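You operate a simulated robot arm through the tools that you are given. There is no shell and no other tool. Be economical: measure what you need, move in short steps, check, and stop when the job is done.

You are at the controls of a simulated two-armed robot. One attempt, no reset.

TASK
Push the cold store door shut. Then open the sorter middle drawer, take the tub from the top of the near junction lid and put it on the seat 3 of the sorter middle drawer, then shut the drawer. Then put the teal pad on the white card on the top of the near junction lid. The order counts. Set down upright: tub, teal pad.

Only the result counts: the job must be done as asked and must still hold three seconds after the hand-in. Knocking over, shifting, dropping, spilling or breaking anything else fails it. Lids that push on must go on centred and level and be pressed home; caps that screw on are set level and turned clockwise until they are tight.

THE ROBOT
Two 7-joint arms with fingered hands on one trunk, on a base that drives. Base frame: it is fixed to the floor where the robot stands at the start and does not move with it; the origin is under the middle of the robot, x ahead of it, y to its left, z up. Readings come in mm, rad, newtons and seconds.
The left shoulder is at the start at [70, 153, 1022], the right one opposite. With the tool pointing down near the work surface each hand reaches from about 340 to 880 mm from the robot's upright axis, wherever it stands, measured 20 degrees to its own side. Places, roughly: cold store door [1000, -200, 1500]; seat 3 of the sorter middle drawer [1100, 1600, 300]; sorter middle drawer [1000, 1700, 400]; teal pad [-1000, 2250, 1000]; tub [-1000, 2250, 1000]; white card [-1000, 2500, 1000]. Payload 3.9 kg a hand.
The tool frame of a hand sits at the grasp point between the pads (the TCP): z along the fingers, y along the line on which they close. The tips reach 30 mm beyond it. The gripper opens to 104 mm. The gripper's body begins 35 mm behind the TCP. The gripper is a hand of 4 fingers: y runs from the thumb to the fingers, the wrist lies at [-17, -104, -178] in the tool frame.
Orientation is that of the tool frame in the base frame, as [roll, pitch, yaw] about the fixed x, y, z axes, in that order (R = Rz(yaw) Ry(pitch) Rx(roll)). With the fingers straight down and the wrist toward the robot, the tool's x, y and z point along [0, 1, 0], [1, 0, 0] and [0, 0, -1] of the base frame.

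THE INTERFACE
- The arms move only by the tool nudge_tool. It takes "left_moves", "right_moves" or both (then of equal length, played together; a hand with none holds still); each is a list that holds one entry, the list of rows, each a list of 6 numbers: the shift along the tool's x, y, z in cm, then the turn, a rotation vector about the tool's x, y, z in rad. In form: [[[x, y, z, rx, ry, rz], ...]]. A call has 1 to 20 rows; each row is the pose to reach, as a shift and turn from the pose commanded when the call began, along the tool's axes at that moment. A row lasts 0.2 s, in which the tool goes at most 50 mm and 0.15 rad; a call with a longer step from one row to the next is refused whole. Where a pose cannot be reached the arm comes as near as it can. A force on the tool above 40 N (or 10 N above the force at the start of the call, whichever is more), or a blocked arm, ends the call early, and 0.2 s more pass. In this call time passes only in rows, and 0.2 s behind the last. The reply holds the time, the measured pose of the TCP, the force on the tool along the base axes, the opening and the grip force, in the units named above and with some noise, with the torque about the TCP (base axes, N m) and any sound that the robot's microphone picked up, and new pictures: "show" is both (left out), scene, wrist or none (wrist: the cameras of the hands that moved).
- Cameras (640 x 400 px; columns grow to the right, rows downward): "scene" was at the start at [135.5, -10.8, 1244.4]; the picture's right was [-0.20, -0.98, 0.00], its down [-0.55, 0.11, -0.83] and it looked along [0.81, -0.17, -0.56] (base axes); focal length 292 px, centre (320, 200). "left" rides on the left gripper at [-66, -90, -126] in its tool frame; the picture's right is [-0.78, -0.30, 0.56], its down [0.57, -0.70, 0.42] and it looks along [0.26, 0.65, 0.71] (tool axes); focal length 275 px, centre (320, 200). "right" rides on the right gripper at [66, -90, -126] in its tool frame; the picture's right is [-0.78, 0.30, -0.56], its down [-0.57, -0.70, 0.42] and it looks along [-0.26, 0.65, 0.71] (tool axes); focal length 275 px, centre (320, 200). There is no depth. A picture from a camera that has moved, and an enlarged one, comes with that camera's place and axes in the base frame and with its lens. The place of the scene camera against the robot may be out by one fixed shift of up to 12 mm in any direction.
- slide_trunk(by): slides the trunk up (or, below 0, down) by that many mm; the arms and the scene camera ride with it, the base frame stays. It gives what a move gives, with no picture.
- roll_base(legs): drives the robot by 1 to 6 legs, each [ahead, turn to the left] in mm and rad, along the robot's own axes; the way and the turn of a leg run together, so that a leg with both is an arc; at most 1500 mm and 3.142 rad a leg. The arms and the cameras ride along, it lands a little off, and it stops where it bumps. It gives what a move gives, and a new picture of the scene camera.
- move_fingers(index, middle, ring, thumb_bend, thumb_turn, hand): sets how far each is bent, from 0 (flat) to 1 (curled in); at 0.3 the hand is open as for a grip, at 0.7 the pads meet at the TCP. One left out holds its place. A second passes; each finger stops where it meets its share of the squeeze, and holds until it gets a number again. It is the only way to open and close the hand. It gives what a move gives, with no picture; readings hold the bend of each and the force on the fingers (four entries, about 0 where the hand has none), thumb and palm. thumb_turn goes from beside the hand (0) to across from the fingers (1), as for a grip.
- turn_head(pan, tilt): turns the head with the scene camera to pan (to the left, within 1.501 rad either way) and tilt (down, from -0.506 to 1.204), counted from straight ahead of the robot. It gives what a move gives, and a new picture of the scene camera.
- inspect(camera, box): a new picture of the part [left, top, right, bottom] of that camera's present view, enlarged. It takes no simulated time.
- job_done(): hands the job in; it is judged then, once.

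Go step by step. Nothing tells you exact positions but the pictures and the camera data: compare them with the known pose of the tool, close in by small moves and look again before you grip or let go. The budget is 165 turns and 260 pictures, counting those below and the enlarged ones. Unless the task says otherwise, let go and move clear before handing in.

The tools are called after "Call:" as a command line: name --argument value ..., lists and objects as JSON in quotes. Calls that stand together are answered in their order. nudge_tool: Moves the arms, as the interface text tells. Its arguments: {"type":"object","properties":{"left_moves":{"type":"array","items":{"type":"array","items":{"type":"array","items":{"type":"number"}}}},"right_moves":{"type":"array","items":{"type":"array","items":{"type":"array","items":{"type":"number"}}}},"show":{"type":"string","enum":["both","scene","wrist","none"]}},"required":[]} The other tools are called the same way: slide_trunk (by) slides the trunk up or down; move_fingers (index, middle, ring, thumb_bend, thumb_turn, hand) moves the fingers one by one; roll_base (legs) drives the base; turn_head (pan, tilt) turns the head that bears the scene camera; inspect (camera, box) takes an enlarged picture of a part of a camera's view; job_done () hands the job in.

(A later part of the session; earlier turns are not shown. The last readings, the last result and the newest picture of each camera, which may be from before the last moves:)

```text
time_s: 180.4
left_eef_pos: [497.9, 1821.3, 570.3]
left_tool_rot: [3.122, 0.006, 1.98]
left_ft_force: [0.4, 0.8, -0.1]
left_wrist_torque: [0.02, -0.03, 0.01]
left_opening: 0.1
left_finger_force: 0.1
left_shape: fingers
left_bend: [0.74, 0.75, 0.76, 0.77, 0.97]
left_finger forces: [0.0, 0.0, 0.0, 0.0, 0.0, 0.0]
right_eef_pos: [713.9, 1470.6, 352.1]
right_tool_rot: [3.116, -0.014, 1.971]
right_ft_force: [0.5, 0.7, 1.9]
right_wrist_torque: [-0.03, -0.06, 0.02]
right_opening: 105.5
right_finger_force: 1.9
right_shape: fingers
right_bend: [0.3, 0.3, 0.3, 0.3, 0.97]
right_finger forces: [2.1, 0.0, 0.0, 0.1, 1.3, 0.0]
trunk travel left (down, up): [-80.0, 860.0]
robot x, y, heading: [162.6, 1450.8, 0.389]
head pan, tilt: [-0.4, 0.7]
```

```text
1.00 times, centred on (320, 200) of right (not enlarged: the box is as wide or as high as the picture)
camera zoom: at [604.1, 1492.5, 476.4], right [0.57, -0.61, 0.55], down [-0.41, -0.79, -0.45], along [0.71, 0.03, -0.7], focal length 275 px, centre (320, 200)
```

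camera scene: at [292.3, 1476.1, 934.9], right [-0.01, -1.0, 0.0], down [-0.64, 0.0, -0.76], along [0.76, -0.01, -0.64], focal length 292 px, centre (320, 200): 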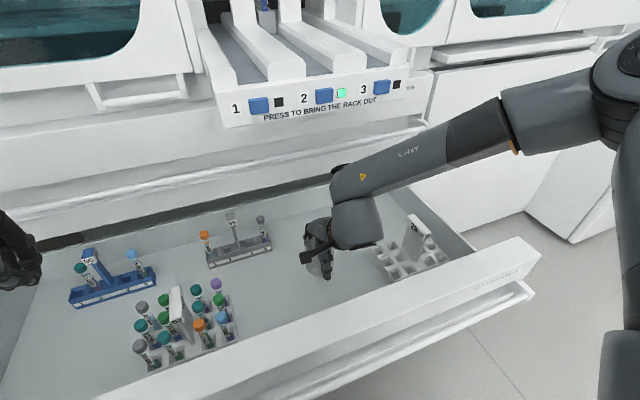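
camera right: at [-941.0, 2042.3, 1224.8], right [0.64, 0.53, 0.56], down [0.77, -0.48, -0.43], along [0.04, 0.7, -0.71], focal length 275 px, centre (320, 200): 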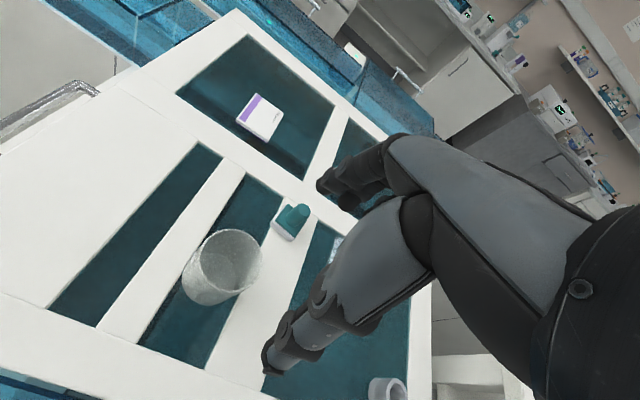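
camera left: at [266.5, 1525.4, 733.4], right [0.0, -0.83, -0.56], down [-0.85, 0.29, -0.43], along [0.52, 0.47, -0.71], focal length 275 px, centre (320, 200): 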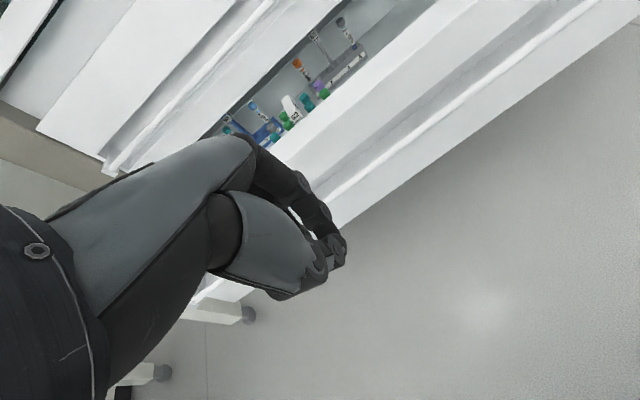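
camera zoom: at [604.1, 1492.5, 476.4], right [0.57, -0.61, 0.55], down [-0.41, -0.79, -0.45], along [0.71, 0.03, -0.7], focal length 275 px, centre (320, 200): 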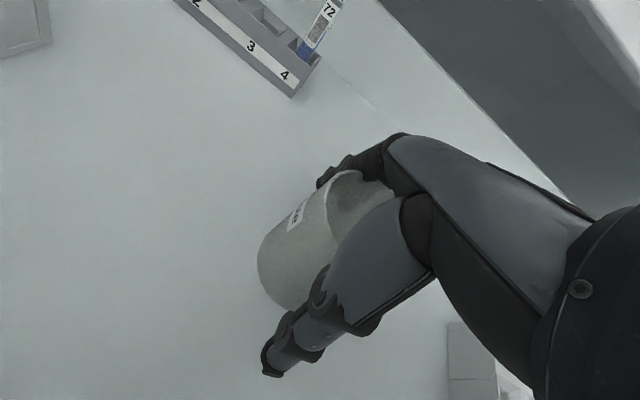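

Call:
move_fingers --hand "right" --index 0.12 --middle 0.12 --ring 0.12 --thumb_bend 0.15

Call:
slide_trunk --by 40

Call:
inspect --camera "right" --box '[0, 0, 640, 400]'

Call:
inspect --camera "scene" --box '[220, 150, 480, 320]'

```text
time_s: 181.4
left_eef_pos: [497.8, 1820.9, 570.6]
left_tool_rot: [3.122, 0.007, 1.981]
left_ft_force: [-0.5, 0.3, -0.3]
left_wrist_torque: [-0.02, 0.03, 0.04]
left_opening: 0.0
left_finger_force: 0.0
left_shape: fingers
left_bend: [0.74, 0.75, 0.76, 0.77, 0.97]
left_finger forces: [0.0, 0.1, 0.0, 0.0, 0.1, 0.1]
right_eef_pos: [714.1, 1469.7, 352.3]
right_tool_rot: [3.113, -0.015, 1.973]
right_ft_force: [-0.6, -0.5, 0.0]
right_wrist_torque: [0.02, -0.02, 0.03]
right_opening: 140.3
right_finger_force: 0.1
right_shape: fingers
right_bend: [0.12, 0.12, 0.12, 0.15, 0.97]
right_finger forces: [0.1, 0.0, 0.1, 0.0, 0.0, 0.0]
trunk travel left (down, up): [-80.0, 860.0]
robot x, y, heading: [162.9, 1450.3, 0.39]
head pan, tilt: [-0.4, 0.7]
```

```text
time_s: 182.3
left_eef_pos: [498.2, 1821.5, 610.3]
left_tool_rot: [3.123, 0.007, 1.981]
left_ft_force: [-0.3, -1.1, -0.2]
left_wrist_torque: [0.01, -0.01, -0.01]
left_opening: 0.0
left_finger_force: 0.0
left_shape: fingers
left_bend: [0.74, 0.75, 0.76, 0.77, 0.97]
left_finger forces: [0.1, 0.0, 0.1, 0.1, 0.0, 0.0]
right_eef_pos: [714.7, 1470.1, 392.6]
right_tool_rot: [3.114, -0.017, 1.972]
right_ft_force: [0.1, -0.7, 0.0]
right_wrist_torque: [0.0, -0.01, -0.01]
right_opening: 140.5
right_finger_force: 0.0
right_shape: fingers
right_bend: [0.12, 0.12, 0.12, 0.15, 0.97]
right_finger forces: [0.1, 0.1, 0.1, 0.1, 0.0, 0.0]
trunk travel left (down, up): [-120.0, 820.0]
robot x, y, heading: [162.8, 1451.6, 0.393]
head pan, tilt: [-0.4, 0.7]
```

```text
1.00 times, centred on (320, 200) of right (not enlarged: the box is as wide or as high as the picture)
camera zoom: at [604.4, 1492.7, 516.5], right [0.57, -0.61, 0.55], down [-0.41, -0.79, -0.45], along [0.71, 0.03, -0.7], focal length 275 px, centre (320, 200)
```

zoom: 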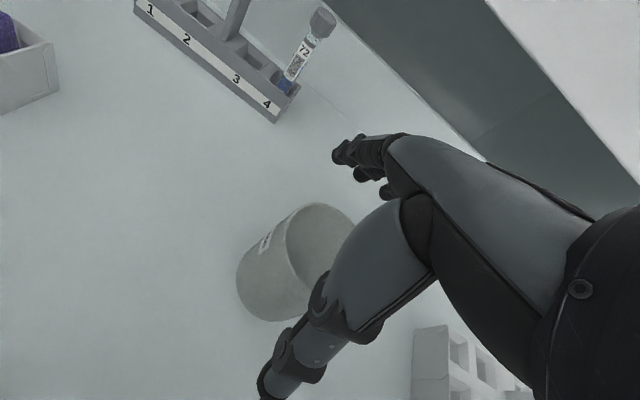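

```text
2.35 times, centred on (350, 235) of scene
camera zoom: at [292.4, 1476.0, 880.4], right [-0.01, -1.0, 0.0], down [-0.64, 0.01, -0.76], along [0.76, -0.01, -0.64], focal length 686 px, centre (249, 118)
```

zoom: 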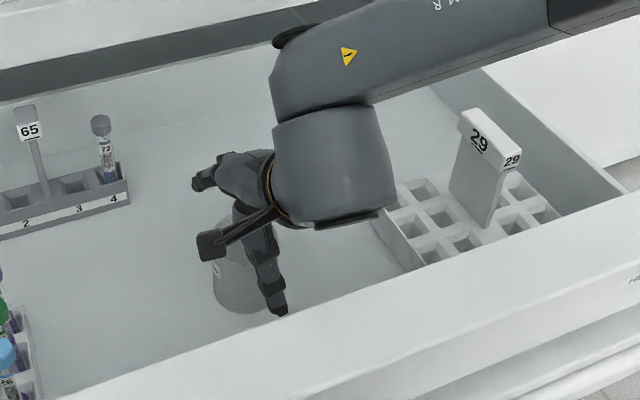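

Call:
slide_trunk --by 190

Call:
roll_base --legs '[[-330, 0]]'

Call:
slide_trunk --by 250

Call:
turn_head --pan -0.05 --tilt 0.8

Call:
inspect --camera "scene" --box '[160, 120, 460, 300]'

```text
time_s: 184.4
left_eef_pos: [498.1, 1821.9, 800.2]
left_tool_rot: [3.124, 0.007, 1.981]
left_ft_force: [0.7, 0.5, -0.5]
left_wrist_torque: [-0.01, 0.02, 0.0]
left_opening: 0.0
left_finger_force: 0.1
left_shape: fingers
left_bend: [0.74, 0.75, 0.76, 0.77, 0.97]
left_finger forces: [0.0, 0.0, 0.0, 0.0, 0.0, 0.0]
right_eef_pos: [713.8, 1469.9, 581.9]
right_tool_rot: [3.114, -0.016, 1.972]
right_ft_force: [-0.1, -0.2, -0.1]
right_wrist_torque: [0.0, -0.02, 0.03]
right_opening: 140.5
right_finger_force: 0.0
right_shape: fingers
right_bend: [0.12, 0.12, 0.12, 0.15, 0.97]
right_finger forces: [0.1, 0.0, 0.1, 0.0, 0.0, 0.1]
trunk travel left (down, up): [-310.0, 630.0]
robot x, y, heading: [162.6, 1448.6, 0.387]
head pan, tilt: [-0.4, 0.7]
```

```text
time_s: 186.5
left_eef_pos: [194.9, 1696.4, 800.4]
left_tool_rot: [3.121, 0.006, 1.978]
left_ft_force: [-0.3, 0.2, 0.2]
left_wrist_torque: [0.03, -0.04, 0.0]
left_opening: 0.0
left_finger_force: 0.0
left_shape: fingers
left_bend: [0.74, 0.75, 0.76, 0.77, 0.97]
left_finger forces: [0.0, 0.0, 0.1, 0.0, 0.0, 0.1]
right_eef_pos: [409.6, 1343.7, 582.9]
right_tool_rot: [3.115, -0.015, 1.968]
right_ft_force: [-0.5, 0.6, -0.6]
right_wrist_torque: [-0.01, -0.04, -0.01]
right_opening: 140.3
right_finger_force: 0.0
right_shape: fingers
right_bend: [0.12, 0.12, 0.12, 0.15, 0.97]
right_finger forces: [0.0, 0.0, 0.0, 0.1, 0.0, 0.0]
trunk travel left (down, up): [-310.0, 630.0]
robot x, y, heading: [-140.3, 1326.4, 0.385]
head pan, tilt: [-0.4, 0.7]
camera scene: at [-12.1, 1350.7, 1070.5], right [-0.01, -1.0, 0.0], down [-0.64, 0.01, -0.77], along [0.77, -0.01, -0.64], focal length 292 px, centre (320, 200)
```

scene: 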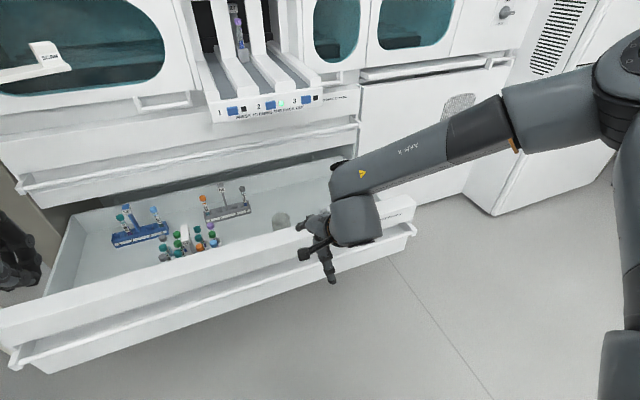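

```text
time_s: 189.1
left_eef_pos: [194.2, 1696.6, 1051.1]
left_tool_rot: [3.124, 0.007, 1.976]
left_ft_force: [-0.4, -0.6, -0.2]
left_wrist_torque: [0.01, -0.02, -0.03]
left_opening: 0.2
left_finger_force: 0.0
left_shape: fingers
left_bend: [0.74, 0.75, 0.76, 0.77, 0.97]
left_finger forces: [0.1, 0.0, 0.0, 0.0, 0.1, 0.1]
right_eef_pos: [411.4, 1344.5, 831.8]
right_tool_rot: [3.113, -0.014, 1.97]
right_ft_force: [0.2, 0.4, 0.2]
right_wrist_torque: [-0.02, 0.0, 0.01]
right_opening: 140.4
right_finger_force: 0.0
right_shape: fingers
right_bend: [0.12, 0.12, 0.12, 0.15, 0.97]
right_finger forces: [0.0, 0.0, 0.0, 0.0, 0.0, 0.0]
trunk travel left (down, up): [-560.0, 380.0]
robot x, y, heading: [-140.1, 1328.1, 0.383]
head pan, tilt: [-0.4, 0.7]
```

```text
time_s: 189.9
left_eef_pos: [195.2, 1696.8, 1050.4]
left_tool_rot: [3.122, 0.005, 1.977]
left_ft_force: [-0.2, -1.2, 0.0]
left_wrist_torque: [-0.03, 0.0, -0.03]
left_opening: 0.1
left_finger_force: 0.2
left_shape: fingers
left_bend: [0.74, 0.75, 0.76, 0.77, 0.97]
left_finger forces: [0.1, 0.0, 0.0, 0.1, 0.1, 0.0]
right_eef_pos: [411.6, 1343.7, 832.3]
right_tool_rot: [3.114, -0.018, 1.969]
right_ft_force: [-0.3, -0.3, -0.2]
right_wrist_torque: [-0.03, 0.0, 0.01]
right_opening: 140.3
right_finger_force: 0.1
right_shape: fingers
right_bend: [0.12, 0.12, 0.12, 0.15, 0.97]
right_finger forces: [0.1, 0.0, 0.0, 0.0, 0.1, 0.0]
trunk travel left (down, up): [-560.0, 380.0]
robot x, y, heading: [-144.7, 1327.0, 0.383]
head pan, tilt: [-0.051, 0.799]
camera scene: at [-20.2, 1378.6, 1312.2], right [0.33, -0.94, 0.0], down [-0.68, -0.24, -0.7], along [0.66, 0.23, -0.72], focal length 292 px, centre (320, 200)
```

scene: 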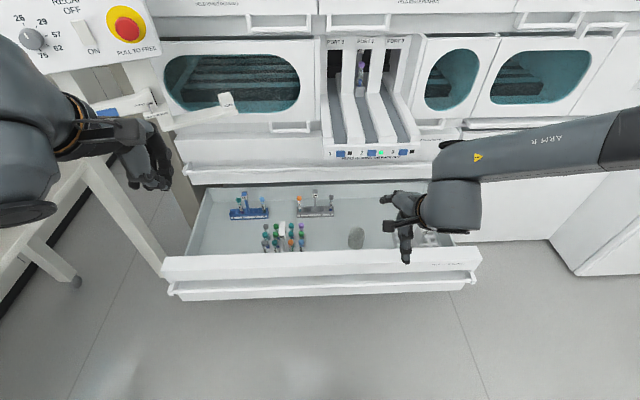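

```text
2.13 times, centred on (310, 210) of scene
camera zoom: at [-20.2, 1378.6, 1312.2], right [0.33, -0.94, 0.0], down [-0.68, -0.24, -0.7], along [0.66, 0.23, -0.72], focal length 622 px, centre (341, 179)
```

zoom: 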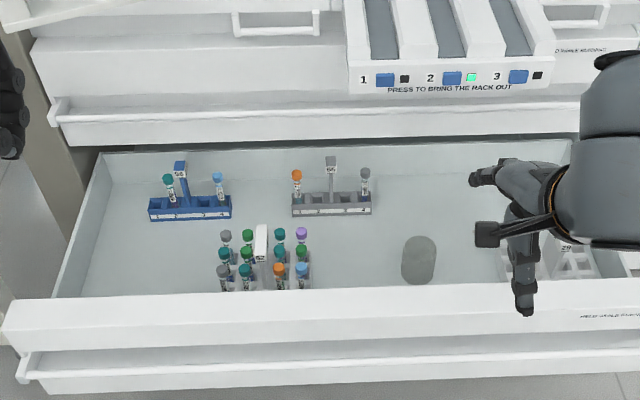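

The tub stands at seat 3. Now I make a right fist, tilt it forward and lower it before the bar, to push the drawer shut.

Call:
move_fingers --hand "right" --index 1 --middle 1 --ring 1 --thumb_bend 0.8

Call:
nudge_tool --right_moves '[[[0, 0, 0, -0.14, 0, 0], [0, 0, 0, -0.28, 0, 0], [0, 0, 0, -0.42, 0, 0], [0, 0, 0, -0.56, 0, 0], [0, 0, 0, -0.65, 0, 0]]]' --show "none"

Call:
slide_trunk --by -390

Call:
turn_head --pan -0.3 --tilt 0.7

```text
time_s: 190.9
left_eef_pos: [195.7, 1695.7, 1050.0]
left_tool_rot: [3.122, 0.007, 1.977]
left_ft_force: [-0.3, 0.3, 0.4]
left_wrist_torque: [-0.03, 0.01, 0.0]
left_opening: 0.1
left_finger_force: 0.0
left_shape: fingers
left_bend: [0.74, 0.75, 0.76, 0.77, 0.97]
left_finger forces: [0.0, 0.0, 0.1, 0.0, 0.0, 0.0]
right_eef_pos: [410.4, 1343.4, 832.5]
right_tool_rot: [3.114, -0.017, 1.968]
right_ft_force: [-0.7, -0.1, -0.1]
right_wrist_torque: [0.0, -0.02, -0.03]
right_opening: 0.0
right_finger_force: 0.0
right_shape: fingers
right_bend: [0.72, 1.0, 1.0, 0.75, 0.97]
right_finger forces: [0.0, 0.0, 0.0, 0.0, 0.0, 0.0]
trunk travel left (down, up): [-560.0, 380.0]
robot x, y, heading: [-140.9, 1325.2, 0.386]
head pan, tilt: [-0.051, 0.799]
```

```text
time_s: 192.1
left_eef_pos: [193.4, 1695.8, 1050.1]
left_tool_rot: [3.121, 0.008, 1.977]
left_ft_force: [-1.0, 0.3, 0.3]
left_wrist_torque: [0.05, -0.04, 0.03]
left_opening: 0.1
left_finger_force: 0.2
left_shape: fingers
left_bend: [0.74, 0.75, 0.76, 0.77, 0.97]
left_finger forces: [0.1, 0.0, 0.1, 0.0, 0.0, 0.0]
right_eef_pos: [409.9, 1364.6, 937.6]
right_tool_rot: [2.504, -0.006, 1.945]
right_ft_force: [0.7, -0.2, -0.2]
right_wrist_torque: [0.0, -0.03, -0.01]
right_opening: 0.1
right_finger_force: 0.0
right_shape: fingers
right_bend: [0.72, 1.0, 1.0, 0.75, 0.97]
right_finger forces: [0.1, 0.0, 0.0, 0.0, 0.1, 0.0]
right hand out of reach, approached as far as the arm can: row 2, 3, 4, 5
trunk travel left (down, up): [-560.0, 380.0]
robot x, y, heading: [-136.8, 1326.3, 0.389]
head pan, tilt: [-0.051, 0.799]
```

```text
time_s: 195.9
left_eef_pos: [196.9, 1696.2, 660.1]
left_tool_rot: [3.123, 0.007, 1.978]
left_ft_force: [0.1, 1.1, 0.1]
left_wrist_torque: [0.03, 0.05, -0.03]
left_opening: 0.0
left_finger_force: 0.0
left_shape: fingers
left_bend: [0.74, 0.75, 0.76, 0.77, 0.97]
left_finger forces: [0.0, 0.1, 0.1, 0.0, 0.0, 0.1]
right_eef_pos: [412.2, 1364.7, 546.9]
right_tool_rot: [2.508, -0.005, 1.944]
right_ft_force: [-0.6, 0.0, -0.3]
right_wrist_torque: [-0.04, -0.01, -0.02]
right_opening: 0.0
right_finger_force: 0.2
right_shape: fingers
right_bend: [0.72, 1.0, 1.0, 0.75, 0.97]
right_finger forces: [0.0, 0.0, 0.0, 0.1, 0.0, 0.0]
trunk travel left (down, up): [-170.0, 770.0]
robot x, y, heading: [-143.2, 1326.1, 0.389]
head pan, tilt: [-0.051, 0.799]
```

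```text
time_s: 196.7
left_eef_pos: [195.4, 1695.6, 659.4]
left_tool_rot: [3.122, 0.007, 1.977]
left_ft_force: [0.3, 0.0, -0.4]
left_wrist_torque: [-0.02, -0.01, -0.02]
left_opening: 0.0
left_finger_force: 0.0
left_shape: fingers
left_bend: [0.74, 0.75, 0.76, 0.77, 0.97]
left_finger forces: [0.0, 0.0, 0.1, 0.0, 0.0, 0.0]
right_eef_pos: [411.4, 1365.1, 545.4]
right_tool_rot: [2.508, -0.006, 1.942]
right_ft_force: [0.3, -0.4, -0.3]
right_wrist_torque: [-0.01, 0.01, 0.0]
right_opening: 0.0
right_finger_force: 0.1
right_shape: fingers
right_bend: [0.72, 1.0, 1.0, 0.75, 0.97]
right_finger forces: [0.0, 0.0, 0.0, 0.1, 0.0, 0.0]
trunk travel left (down, up): [-170.0, 770.0]
robot x, y, heading: [-137.7, 1325.4, 0.385]
head pan, tilt: [-0.3, 0.7]
camera scene: at [-11.8, 1359.5, 930.4], right [0.09, -1.0, 0.0], down [-0.64, -0.06, -0.76], along [0.76, 0.07, -0.64], focal length 292 px, centre (320, 200)
```

scene: 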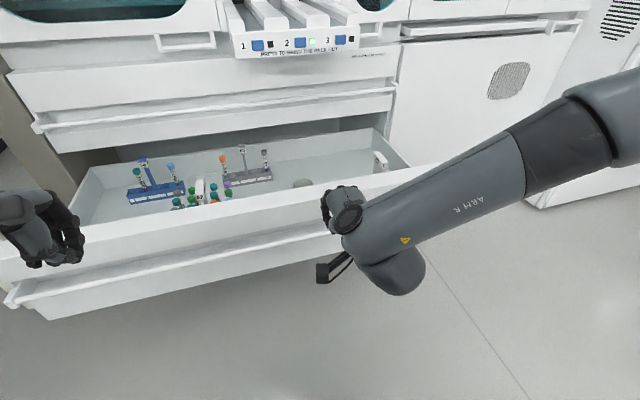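

Call:
slide_trunk --by -110

Call:
roll_base --legs '[[50, 0]]'

Call:
roll_base --legs '[[60, 0]]'

```text
time_s: 198.1
left_eef_pos: [195.4, 1696.3, 550.2]
left_tool_rot: [3.122, 0.008, 1.977]
left_ft_force: [-0.7, -0.1, -0.2]
left_wrist_torque: [-0.02, 0.01, 0.01]
left_opening: 0.0
left_finger_force: 0.1
left_shape: fingers
left_bend: [0.74, 0.75, 0.76, 0.77, 0.97]
left_finger forces: [0.0, 0.1, 0.1, 0.1, 0.0, 0.0]
right_eef_pos: [410.8, 1364.8, 435.3]
right_tool_rot: [2.507, -0.005, 1.942]
right_ft_force: [0.3, -0.1, 0.2]
right_wrist_torque: [-0.01, -0.04, 0.0]
right_opening: 0.0
right_finger_force: 0.1
right_shape: fingers
right_bend: [0.72, 1.0, 1.0, 0.75, 0.97]
right_finger forces: [0.1, 0.0, 0.1, 0.0, 0.0, 0.0]
trunk travel left (down, up): [-60.0, 880.0]
robot x, y, heading: [-142.0, 1326.7, 0.388]
head pan, tilt: [-0.3, 0.7]
```

```text
time_s: 199.0
left_eef_pos: [241.1, 1714.0, 550.3]
left_tool_rot: [3.125, 0.006, 1.979]
left_ft_force: [0.2, -0.3, -0.3]
left_wrist_torque: [-0.01, -0.01, 0.0]
left_opening: 0.3
left_finger_force: 0.1
left_shape: fingers
left_bend: [0.74, 0.75, 0.76, 0.77, 0.97]
left_finger forces: [0.1, 0.0, 0.0, 0.0, 0.1, 0.0]
right_eef_pos: [456.9, 1382.9, 435.6]
right_tool_rot: [2.508, -0.006, 1.945]
right_ft_force: [0.0, -0.3, -0.7]
right_wrist_torque: [-0.03, -0.04, 0.0]
right_opening: 0.2
right_finger_force: 0.1
right_shape: fingers
right_bend: [0.72, 1.0, 1.0, 0.75, 0.97]
right_finger forces: [0.0, 0.1, 0.0, 0.0, 0.0, 0.1]
trunk travel left (down, up): [-60.0, 880.0]
robot x, y, heading: [-95.4, 1346.9, 0.387]
head pan, tilt: [-0.3, 0.7]
camera scene: at [34.0, 1378.2, 820.4], right [0.09, -1.0, 0.0], down [-0.64, -0.06, -0.76], along [0.76, 0.07, -0.64], focal length 292 px, centre (320, 200)
```

scene: 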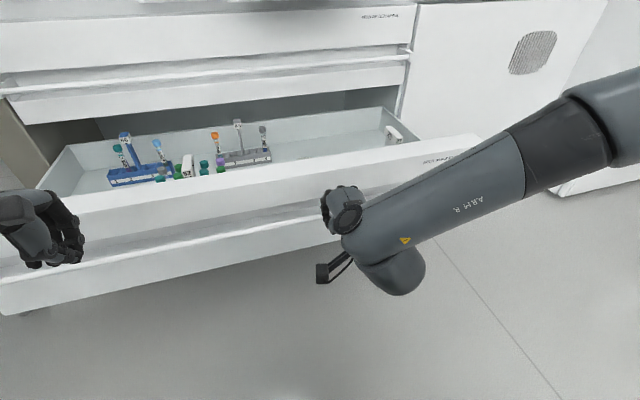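

```text
time_s: 200.0
left_eef_pos: [294.5, 1736.5, 549.6]
left_tool_rot: [3.123, 0.007, 1.981]
left_ft_force: [0.1, -0.1, 0.4]
left_wrist_torque: [0.01, 0.02, -0.02]
left_opening: 0.1
left_finger_force: 0.1
left_shape: fingers
left_bend: [0.74, 0.75, 0.76, 0.77, 0.97]
left_finger forces: [0.0, 0.1, 0.0, 0.0, 0.0, 0.0]
right_eef_pos: [511.5, 1406.0, 434.4]
right_tool_rot: [2.509, -0.005, 1.944]
right_ft_force: [-0.7, 0.2, -0.1]
right_wrist_torque: [0.0, 0.04, -0.02]
right_opening: 0.0
right_finger_force: 0.0
right_shape: fingers
right_bend: [0.71, 1.0, 1.0, 0.76, 0.97]
right_finger forces: [0.0, 0.0, 0.0, 0.0, 0.0, 0.0]
trunk travel left (down, up): [-60.0, 880.0]
robot x, y, heading: [-39.7, 1367.5, 0.392]
head pan, tilt: [-0.3, 0.7]
camera scene: at [88.5, 1400.6, 820.3], right [0.09, -1.0, 0.0], down [-0.64, -0.06, -0.76], along [0.76, 0.07, -0.64], focal length 292 px, centre (320, 200)
```

scene: 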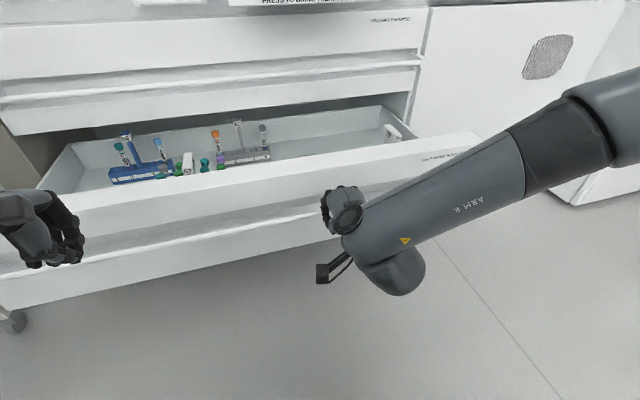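

Call:
roll_base --legs '[[120, 0]]'

Call:
roll_base --legs '[[100, 0]]'

```text
time_s: 201.2
left_eef_pos: [407.9, 1782.0, 550.1]
left_tool_rot: [3.124, 0.008, 1.976]
left_ft_force: [-0.5, -0.7, -0.3]
left_wrist_torque: [0.03, 0.03, 0.0]
left_opening: 0.2
left_finger_force: 0.0
left_shape: fingers
left_bend: [0.74, 0.75, 0.76, 0.77, 0.97]
left_finger forces: [0.0, 0.0, 0.1, 0.1, 0.0, 0.1]
right_eef_pos: [624.1, 1451.4, 435.0]
right_tool_rot: [2.51, -0.006, 1.945]
right_ft_force: [-0.1, 0.5, 0.4]
right_wrist_torque: [0.03, 0.01, 0.0]
right_opening: 0.1
right_finger_force: 0.0
right_shape: fingers
right_bend: [0.71, 1.0, 1.0, 0.76, 0.97]
right_finger forces: [0.0, 0.1, 0.1, 0.0, 0.0, 0.1]
trunk travel left (down, up): [-60.0, 880.0]
robot x, y, heading: [75.8, 1412.5, 0.389]
head pan, tilt: [-0.3, 0.7]
camera scene: at [200.5, 1446.2, 820.3], right [0.09, -1.0, 0.0], down [-0.64, -0.06, -0.76], along [0.76, 0.07, -0.64], focal length 292 px, centre (320, 200)
```

scene: 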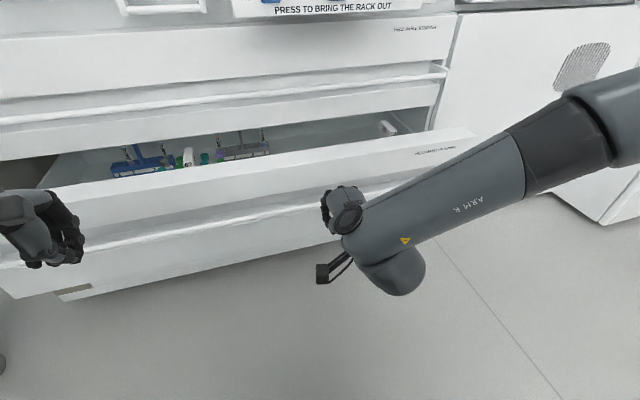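

```text
time_s: 202.3
left_eef_pos: [500.1, 1821.5, 551.2]
left_tool_rot: [3.124, 0.008, 1.976]
left_ft_force: [-0.1, 0.1, 0.2]
left_wrist_torque: [-0.01, -0.01, 0.0]
left_opening: 0.0
left_finger_force: 0.1
left_shape: fingers
left_bend: [0.74, 0.75, 0.76, 0.77, 0.97]
left_finger forces: [0.0, 0.1, 0.0, 0.1, 0.0, 0.1]
right_eef_pos: [715.0, 1488.9, 433.1]
right_tool_rot: [2.51, -0.004, 1.942]
right_ft_force: [0.9, 0.3, 0.4]
right_wrist_torque: [-0.03, -0.02, 0.02]
right_opening: 0.1
right_finger_force: 0.0
right_shape: fingers
right_bend: [0.71, 1.0, 1.0, 0.76, 0.96]
right_finger forces: [0.0, 0.0, 0.1, 0.1, 0.0, 0.0]
trunk travel left (down, up): [-60.0, 880.0]
robot x, y, heading: [161.3, 1447.2, 0.39]
head pan, tilt: [-0.3, 0.7]
camera scene: at [293.1, 1483.9, 820.3], right [0.09, -1.0, 0.0], down [-0.64, -0.06, -0.76], along [0.76, 0.07, -0.64], focal length 292 px, centre (320, 200)
```

scene: 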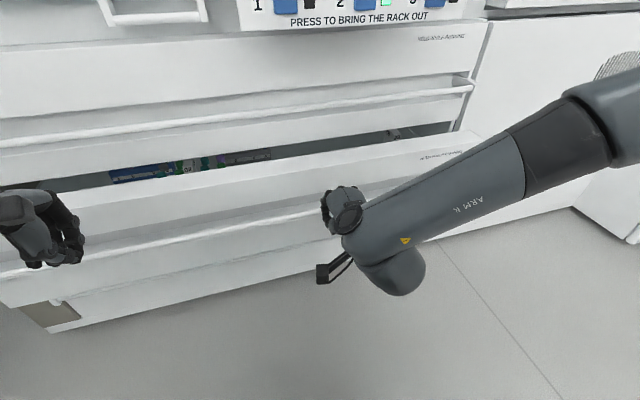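

Call:
roll_base --legs '[[60, 0]]'

Call:
roll_base --legs '[[50, 0]]'

```text
time_s: 203.3
left_eef_pos: [555.8, 1842.1, 550.5]
left_tool_rot: [3.124, 0.007, 1.978]
left_ft_force: [0.9, 0.2, -0.7]
left_wrist_torque: [0.01, -0.01, 0.0]
left_opening: 0.2
left_finger_force: 0.0
left_shape: fingers
left_bend: [0.74, 0.75, 0.76, 0.77, 0.97]
left_finger forces: [0.0, 0.1, 0.1, 0.0, 0.0, 0.0]
right_eef_pos: [772.2, 1510.2, 434.2]
right_tool_rot: [2.511, -0.004, 1.942]
right_ft_force: [0.2, -0.3, -0.4]
right_wrist_torque: [0.0, -0.03, -0.02]
right_opening: 0.3
right_finger_force: 0.0
right_shape: fingers
right_bend: [0.71, 1.0, 1.0, 0.77, 0.96]
right_finger forces: [0.0, 0.0, 0.1, 0.0, 0.1, 0.0]
trunk travel left (down, up): [-60.0, 880.0]
robot x, y, heading: [220.0, 1471.8, 0.386]
head pan, tilt: [-0.3, 0.7]
camera scene: at [348.7, 1506.5, 820.3], right [0.09, -1.0, 0.0], down [-0.64, -0.06, -0.76], along [0.76, 0.07, -0.64], focal length 292 px, centre (320, 200)
```

scene: 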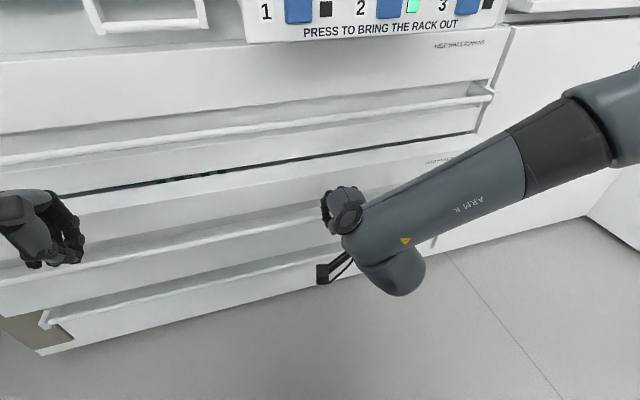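

```text
time_s: 204.2
left_eef_pos: [603.1, 1862.3, 550.1]
left_tool_rot: [3.124, 0.008, 1.978]
left_ft_force: [0.7, -1.2, -0.1]
left_wrist_torque: [0.05, -0.02, -0.05]
left_opening: 0.0
left_finger_force: 0.0
left_shape: fingers
left_bend: [0.74, 0.75, 0.76, 0.77, 0.97]
left_finger forces: [0.1, 0.0, 0.0, 0.0, 0.0, 0.0]
right_eef_pos: [818.9, 1530.4, 433.1]
right_tool_rot: [2.512, -0.005, 1.942]
right_ft_force: [0.0, 1.2, 0.0]
right_wrist_torque: [-0.02, 0.04, -0.02]
right_opening: 0.0
right_finger_force: 0.0
right_shape: fingers
right_bend: [0.71, 1.0, 1.0, 0.77, 0.96]
right_finger forces: [0.0, 0.0, 0.0, 0.1, 0.1, 0.0]
trunk travel left (down, up): [-60.0, 880.0]
robot x, y, heading: [264.2, 1492.3, 0.382]
head pan, tilt: [-0.3, 0.7]
camera scene: at [395.7, 1525.6, 820.3], right [0.09, -1.0, 0.0], down [-0.64, -0.06, -0.76], along [0.76, 0.07, -0.64], focal length 292 px, centre (320, 200)
```

scene: 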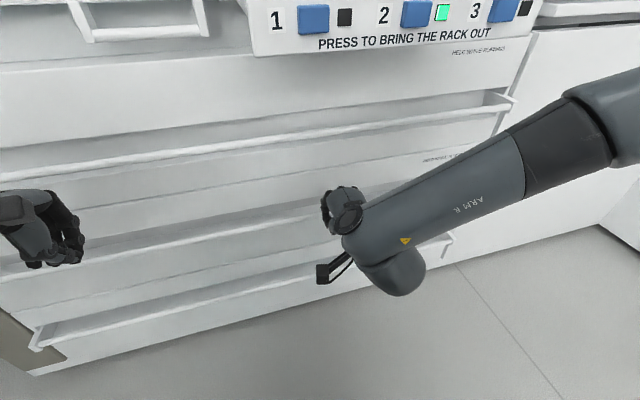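

Call:
roll_base --legs '[[30, 0]]'

Call:
inspect --camera "scene" --box '[100, 80, 460, 280]'

```text
time_s: 205.1
left_eef_pos: [629.1, 1874.2, 551.0]
left_tool_rot: [3.122, 0.007, 1.978]
left_ft_force: [-0.3, -0.2, 0.2]
left_wrist_torque: [-0.03, -0.01, 0.03]
left_opening: 0.0
left_finger_force: 0.1
left_shape: fingers
left_bend: [0.74, 0.75, 0.76, 0.77, 0.97]
left_finger forces: [0.0, 0.0, 0.0, 0.0, 0.0, 0.1]
right_eef_pos: [846.9, 1541.2, 434.3]
right_tool_rot: [2.509, -0.003, 1.94]
right_ft_force: [-1.0, 0.8, 2.9]
right_wrist_torque: [0.06, 0.0, -0.01]
right_opening: 0.0
right_finger_force: 0.0
right_shape: fingers
right_bend: [0.71, 1.0, 1.0, 0.78, 0.96]
right_finger forces: [0.0, 0.0, 0.1, 0.0, 0.0, 0.0]
trunk travel left (down, up): [-60.0, 880.0]
robot x, y, heading: [294.6, 1505.5, 0.389]
head pan, tilt: [-0.3, 0.7]
camera scene: at [423.2, 1537.0, 820.5], right [0.09, -1.0, 0.0], down [-0.64, -0.06, -0.77], along [0.76, 0.07, -0.64], focal length 292 px, centre (320, 200)
```

scene: 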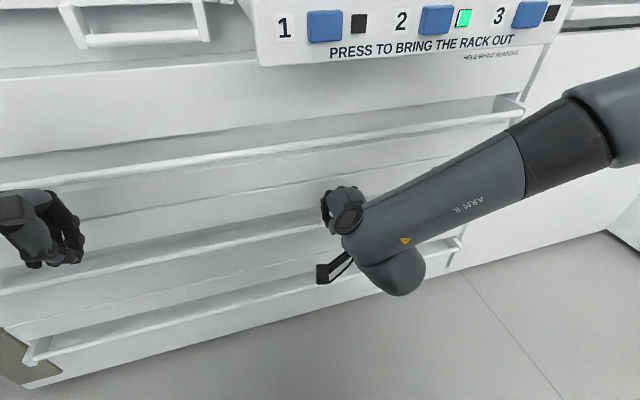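

```text
1.78 times, centred on (280, 180) of scene
camera zoom: at [423.2, 1537.0, 820.5], right [0.09, -1.0, 0.0], down [-0.64, -0.06, -0.77], along [0.76, 0.07, -0.64], focal length 518 px, centre (391, 236)
```

zoom: 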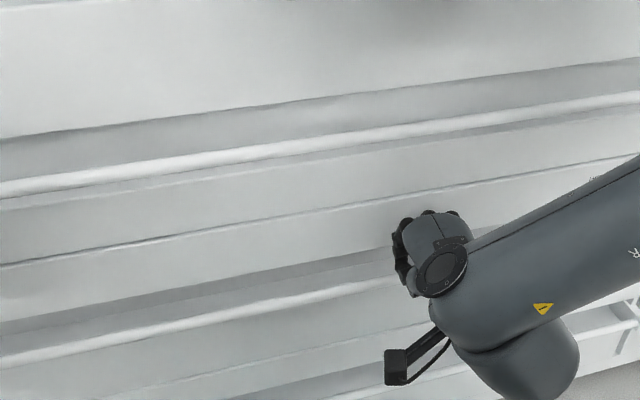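

Call:
roll_base --legs '[[25, 0]]'

Call:
inspect --camera "right" --box '[0, 0, 640, 400]'

```text
time_s: 205.9
left_eef_pos: [639.3, 1877.3, 551.3]
left_tool_rot: [3.12, 0.006, 1.977]
left_ft_force: [0.0, 0.5, -0.1]
left_wrist_torque: [0.0, 0.02, 0.01]
left_opening: 0.2
left_finger_force: 0.0
left_shape: fingers
left_bend: [0.74, 0.75, 0.76, 0.77, 0.97]
left_finger forces: [0.1, 0.0, 0.0, 0.0, 0.0, 0.0]
right_eef_pos: [852.1, 1544.8, 435.7]
right_tool_rot: [2.508, -0.007, 1.944]
right_ft_force: [-19.3, -12.3, 14.4]
right_wrist_torque: [0.29, -0.3, 0.04]
right_opening: 0.1
right_finger_force: 13.8
right_shape: fingers
right_bend: [0.71, 1.0, 1.0, 0.77, 0.95]
right_finger forces: [27.8, 0.0, 0.0, 0.0, 0.0, 0.0]
trunk travel left (down, up): [-60.0, 880.0]
robot x, y, heading: [301.9, 1508.2, 0.381]
head pan, tilt: [-0.3, 0.7]
stopped in leg 1: the force on the tool passed its limit at 53 N (the readings are from after the stop); the commanded pose is now the measured one
camera scene: at [431.3, 1539.3, 820.8], right [0.08, -1.0, 0.0], down [-0.64, -0.05, -0.77], along [0.76, 0.06, -0.64], focal length 292 px, centre (320, 200)
```

scene: 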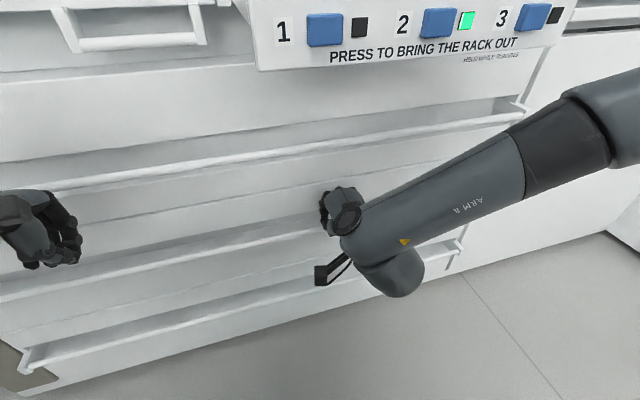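

```text
1.00 times, centred on (320, 200) of right (not enlarged: the box is as wide or as high as the picture)
camera zoom: at [692.9, 1553.1, 485.1], right [0.2, -0.76, 0.62], down [-0.09, -0.64, -0.76], along [0.98, 0.1, -0.19], focal length 275 px, centre (320, 200)
```

zoom: 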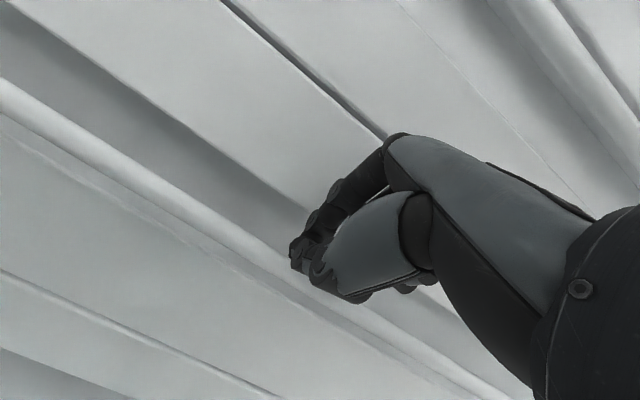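

53 N, so the drawer is home. I back off, rise and read the status panel.

Call:
roll_base --legs '[[-450, 0]]'

Call:
slide_trunk --by 400

Call:
slide_trunk --by 300

Call:
turn_head --pan 0.25 --tilt 0.5

```text
time_s: 208.6
left_eef_pos: [218.8, 1707.4, 551.7]
left_tool_rot: [3.124, 0.007, 1.976]
left_ft_force: [-0.6, -0.2, 0.4]
left_wrist_torque: [-0.01, 0.01, -0.01]
left_opening: 0.2
left_finger_force: 0.0
left_shape: fingers
left_bend: [0.74, 0.75, 0.76, 0.77, 0.97]
left_finger forces: [0.0, 0.0, 0.0, 0.1, 0.1, 0.1]
right_eef_pos: [431.8, 1375.0, 433.6]
right_tool_rot: [2.508, -0.007, 1.946]
right_ft_force: [0.6, 0.4, 0.3]
right_wrist_torque: [0.0, -0.01, 0.02]
right_opening: 0.0
right_finger_force: 0.2
right_shape: fingers
right_bend: [0.71, 1.0, 1.0, 0.77, 0.96]
right_finger forces: [0.0, 0.0, 0.0, 0.0, 0.0, 0.0]
trunk travel left (down, up): [-60.0, 880.0]
robot x, y, heading: [-122.2, 1336.1, 0.379]
head pan, tilt: [-0.3, 0.7]
camera scene: at [11.5, 1370.4, 820.4], right [0.08, -1.0, 0.0], down [-0.64, -0.05, -0.76], along [0.76, 0.06, -0.64], focal length 292 px, centre (320, 200)
```

scene: 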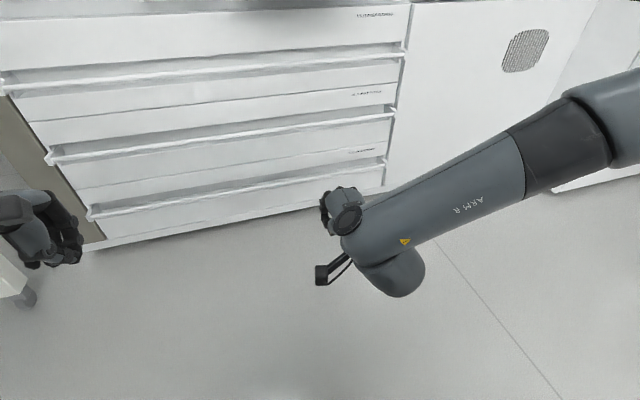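

```text
time_s: 212.4
left_eef_pos: [219.1, 1706.2, 950.1]
left_tool_rot: [3.124, 0.006, 1.975]
left_ft_force: [0.6, -0.5, 1.4]
left_wrist_torque: [0.0, -0.01, 0.02]
left_opening: 0.1
left_finger_force: 0.0
left_shape: fingers
left_bend: [0.74, 0.75, 0.76, 0.77, 0.97]
left_finger forces: [0.1, 0.0, 0.0, 0.0, 0.0, 0.1]
right_eef_pos: [432.2, 1376.6, 834.7]
right_tool_rot: [2.51, -0.007, 1.946]
right_ft_force: [0.1, 0.2, 0.4]
right_wrist_torque: [-0.02, 0.02, 0.0]
right_opening: 0.1
right_finger_force: 0.1
right_shape: fingers
right_bend: [0.71, 1.0, 1.0, 0.77, 0.96]
right_finger forces: [0.0, 0.0, 0.0, 0.1, 0.0, 0.0]
trunk travel left (down, up): [-460.0, 480.0]
robot x, y, heading: [-117.6, 1338.1, 0.385]
head pan, tilt: [-0.3, 0.7]
```

```text
time_s: 215.4
left_eef_pos: [219.5, 1706.5, 1250.3]
left_tool_rot: [3.125, 0.007, 1.974]
left_ft_force: [0.4, 0.2, -0.8]
left_wrist_torque: [0.01, 0.02, 0.03]
left_opening: 0.0
left_finger_force: 0.1
left_shape: fingers
left_bend: [0.74, 0.75, 0.76, 0.77, 0.97]
left_finger forces: [0.1, 0.1, 0.0, 0.1, 0.1, 0.1]
right_eef_pos: [433.2, 1376.7, 1133.3]
right_tool_rot: [2.512, -0.007, 1.944]
right_ft_force: [-0.4, 0.0, -0.7]
right_wrist_torque: [-0.04, -0.02, 0.01]
right_opening: 0.3
right_finger_force: 0.1
right_shape: fingers
right_bend: [0.71, 1.0, 1.0, 0.77, 0.96]
right_finger forces: [0.0, 0.1, 0.0, 0.1, 0.0, 0.0]
trunk travel left (down, up): [-760.0, 180.0]
robot x, y, heading: [-117.6, 1339.6, 0.382]
head pan, tilt: [-0.3, 0.7]
```

```text
time_s: 216.4
left_eef_pos: [219.6, 1707.4, 1251.0]
left_tool_rot: [3.123, 0.007, 1.977]
left_ft_force: [0.9, -0.5, -0.3]
left_wrist_torque: [0.0, -0.04, -0.02]
left_opening: 0.1
left_finger_force: 0.0
left_shape: fingers
left_bend: [0.74, 0.75, 0.76, 0.77, 0.97]
left_finger forces: [0.0, 0.0, 0.0, 0.0, 0.0, 0.0]
right_eef_pos: [432.8, 1375.8, 1134.9]
right_tool_rot: [2.512, -0.006, 1.943]
right_ft_force: [0.0, -0.3, -1.1]
right_wrist_torque: [-0.03, 0.01, -0.02]
right_opening: 0.0
right_finger_force: 0.1
right_shape: fingers
right_bend: [0.71, 1.0, 1.0, 0.77, 0.96]
right_finger forces: [0.0, 0.0, 0.0, 0.0, 0.0, 0.0]
trunk travel left (down, up): [-760.0, 180.0]
robot x, y, heading: [-120.2, 1338.9, 0.385]
head pan, tilt: [0.25, 0.499]
camera scene: at [0.3, 1417.0, 1538.1], right [0.59, -0.81, 0.0], down [-0.39, -0.28, -0.88], along [0.71, 0.52, -0.48], focal length 292 px, centre (320, 200)
```

scene: 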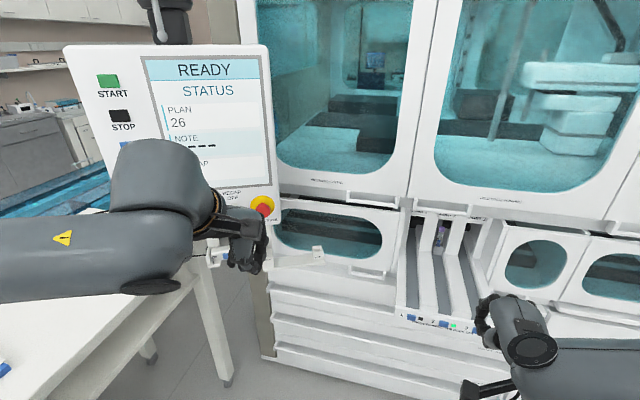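

The status note is cleared: the drawer is shut. Now the teal pad. I'll work from the junction's left side with the left hand, where both pad and card are in reach. First I raise and tuck the right hand.

Call:
nudge_tool --right_moves '[[[0, 0.4, -4.8, 0, 0, 0], [0, 0.8, -9.6, 0, 0, 0], [0, 1.2, -14.4, 0, 0, 0], [0, 1.6, -19.2, 0, 0, 0], [0, 2.0, -24, 0, 0, 0], [0, 2.4, -28, 0, 0, 0]]]' --show "none"

Call:
roll_base --legs '[[-1060, 0]]'

Call:
roll_base --legs '[[0, 1.565]]'

Call:
turn_head --pan 0.0 --tilt 0.5

```text
time_s: 217.8
left_eef_pos: [218.9, 1704.4, 1249.8]
left_tool_rot: [3.124, 0.005, 1.976]
left_ft_force: [0.4, -0.1, 0.9]
left_wrist_torque: [0.03, 0.0, 0.02]
left_opening: 0.1
left_finger_force: 0.1
left_shape: fingers
left_bend: [0.74, 0.75, 0.76, 0.77, 0.97]
left_finger forces: [0.0, 0.1, 0.0, 0.0, 0.1, 0.0]
right_eef_pos: [298.0, 1325.3, 1379.3]
right_tool_rot: [2.513, -0.007, 1.942]
right_ft_force: [0.3, 0.1, -0.5]
right_wrist_torque: [-0.01, 0.0, 0.02]
right_opening: 0.0
right_finger_force: 0.0
right_shape: fingers
right_bend: [0.71, 1.0, 1.0, 0.77, 0.96]
right_finger forces: [0.0, 0.0, 0.0, 0.0, 0.0, 0.0]
right hand out of reach, approached as far as the arm can: row 3, 4, 5, 6
trunk travel left (down, up): [-760.0, 180.0]
robot x, y, heading: [-118.3, 1340.1, 0.381]
head pan, tilt: [0.25, 0.499]
```

```text
time_s: 223.3
left_eef_pos: [-767.9, 1308.1, 1250.5]
left_tool_rot: [3.124, 0.007, 1.988]
left_ft_force: [0.1, -0.2, 0.0]
left_wrist_torque: [-0.02, -0.03, 0.03]
left_opening: 0.1
left_finger_force: 0.1
left_shape: fingers
left_bend: [0.74, 0.75, 0.76, 0.77, 0.97]
left_finger forces: [0.0, 0.0, 0.0, 0.0, 0.0, 0.0]
right_eef_pos: [-683.0, 931.6, 1379.1]
right_tool_rot: [2.513, -0.007, 1.956]
right_ft_force: [-0.4, -0.5, -0.2]
right_wrist_torque: [0.0, -0.02, 0.01]
right_opening: 0.2
right_finger_force: 0.1
right_shape: fingers
right_bend: [0.71, 1.0, 1.0, 0.77, 0.96]
right_finger forces: [0.0, 0.0, 0.0, 0.0, 0.1, 0.1]
trunk travel left (down, up): [-760.0, 180.0]
robot x, y, heading: [-1102.3, 933.3, 0.401]
head pan, tilt: [0.25, 0.499]
camera scene: at [-983.3, 1015.8, 1538.0], right [0.6, -0.8, 0.0], down [-0.38, -0.29, -0.88], along [0.7, 0.53, -0.48], focal length 292 px, centre (320, 200)
```

scene: 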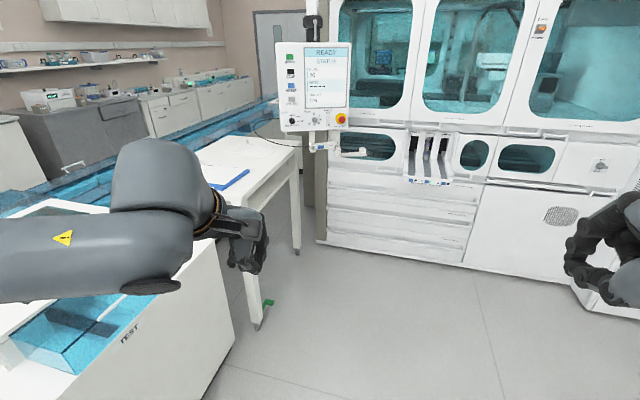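

```text
time_s: 227.4
left_eef_pos: [-1463.5, 1280.3, 1251.1]
left_tool_rot: [3.123, 0.007, -2.759]
left_ft_force: [0.0, 0.1, 0.1]
left_wrist_torque: [0.03, 0.01, -0.05]
left_opening: 0.0
left_finger_force: 0.1
left_shape: fingers
left_bend: [0.74, 0.75, 0.76, 0.77, 0.97]
left_finger forces: [0.1, 0.1, 0.0, 0.0, 0.1, 0.0]
right_eef_pos: [-1082.4, 1352.0, 1378.8]
right_tool_rot: [2.51, -0.007, -2.791]
right_ft_force: [-0.4, -0.8, 0.8]
right_wrist_torque: [-0.01, 0.0, 0.0]
right_opening: 0.0
right_finger_force: 0.2
right_shape: fingers
right_bend: [0.71, 1.0, 1.0, 0.77, 0.96]
right_finger forces: [0.0, 0.0, 0.1, 0.0, 0.0, 0.0]
trunk travel left (down, up): [-760.0, 180.0]
robot x, y, heading: [-1102.8, 939.2, 1.932]
head pan, tilt: [0.25, 0.499]
camera scene: at [-1172.6, 1063.1, 1538.1], right [0.82, 0.57, 0.0], down [0.27, -0.39, -0.88], along [-0.5, 0.72, -0.48], focal length 292 px, centre (320, 200)
```

scene: 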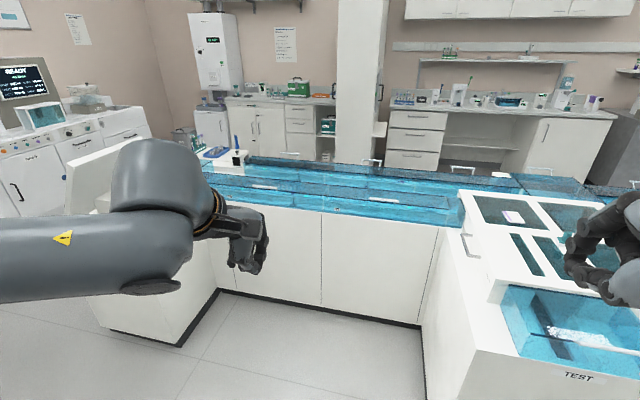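

```text
time_s: 228.2
left_eef_pos: [-1464.0, 1280.7, 1249.8]
left_tool_rot: [3.123, 0.006, -2.759]
left_ft_force: [-0.7, -0.4, -0.2]
left_wrist_torque: [0.0, -0.03, -0.04]
left_opening: 0.0
left_finger_force: 0.1
left_shape: fingers
left_bend: [0.74, 0.75, 0.76, 0.77, 0.97]
left_finger forces: [0.0, 0.0, 0.1, 0.0, 0.1, 0.1]
right_eef_pos: [-1083.4, 1352.5, 1379.4]
right_tool_rot: [2.512, -0.007, -2.792]
right_ft_force: [-0.3, 0.8, 0.1]
right_wrist_torque: [-0.01, 0.02, -0.03]
right_opening: 0.0
right_finger_force: 0.0
right_shape: fingers
right_bend: [0.71, 1.0, 1.0, 0.77, 0.96]
right_finger forces: [0.1, 0.0, 0.0, 0.0, 0.0, 0.0]
trunk travel left (down, up): [-760.0, 180.0]
robot x, y, heading: [-1101.6, 932.9, 1.934]
head pan, tilt: [0.0, 0.499]
camera scene: at [-1153.0, 1073.5, 1538.1], right [0.94, 0.35, 0.0], down [0.17, -0.45, -0.88], along [-0.31, 0.82, -0.48], focal length 292 px, centre (320, 200)
```

scene: 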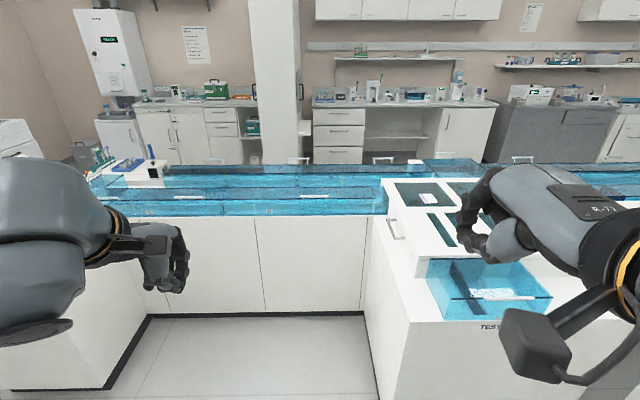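

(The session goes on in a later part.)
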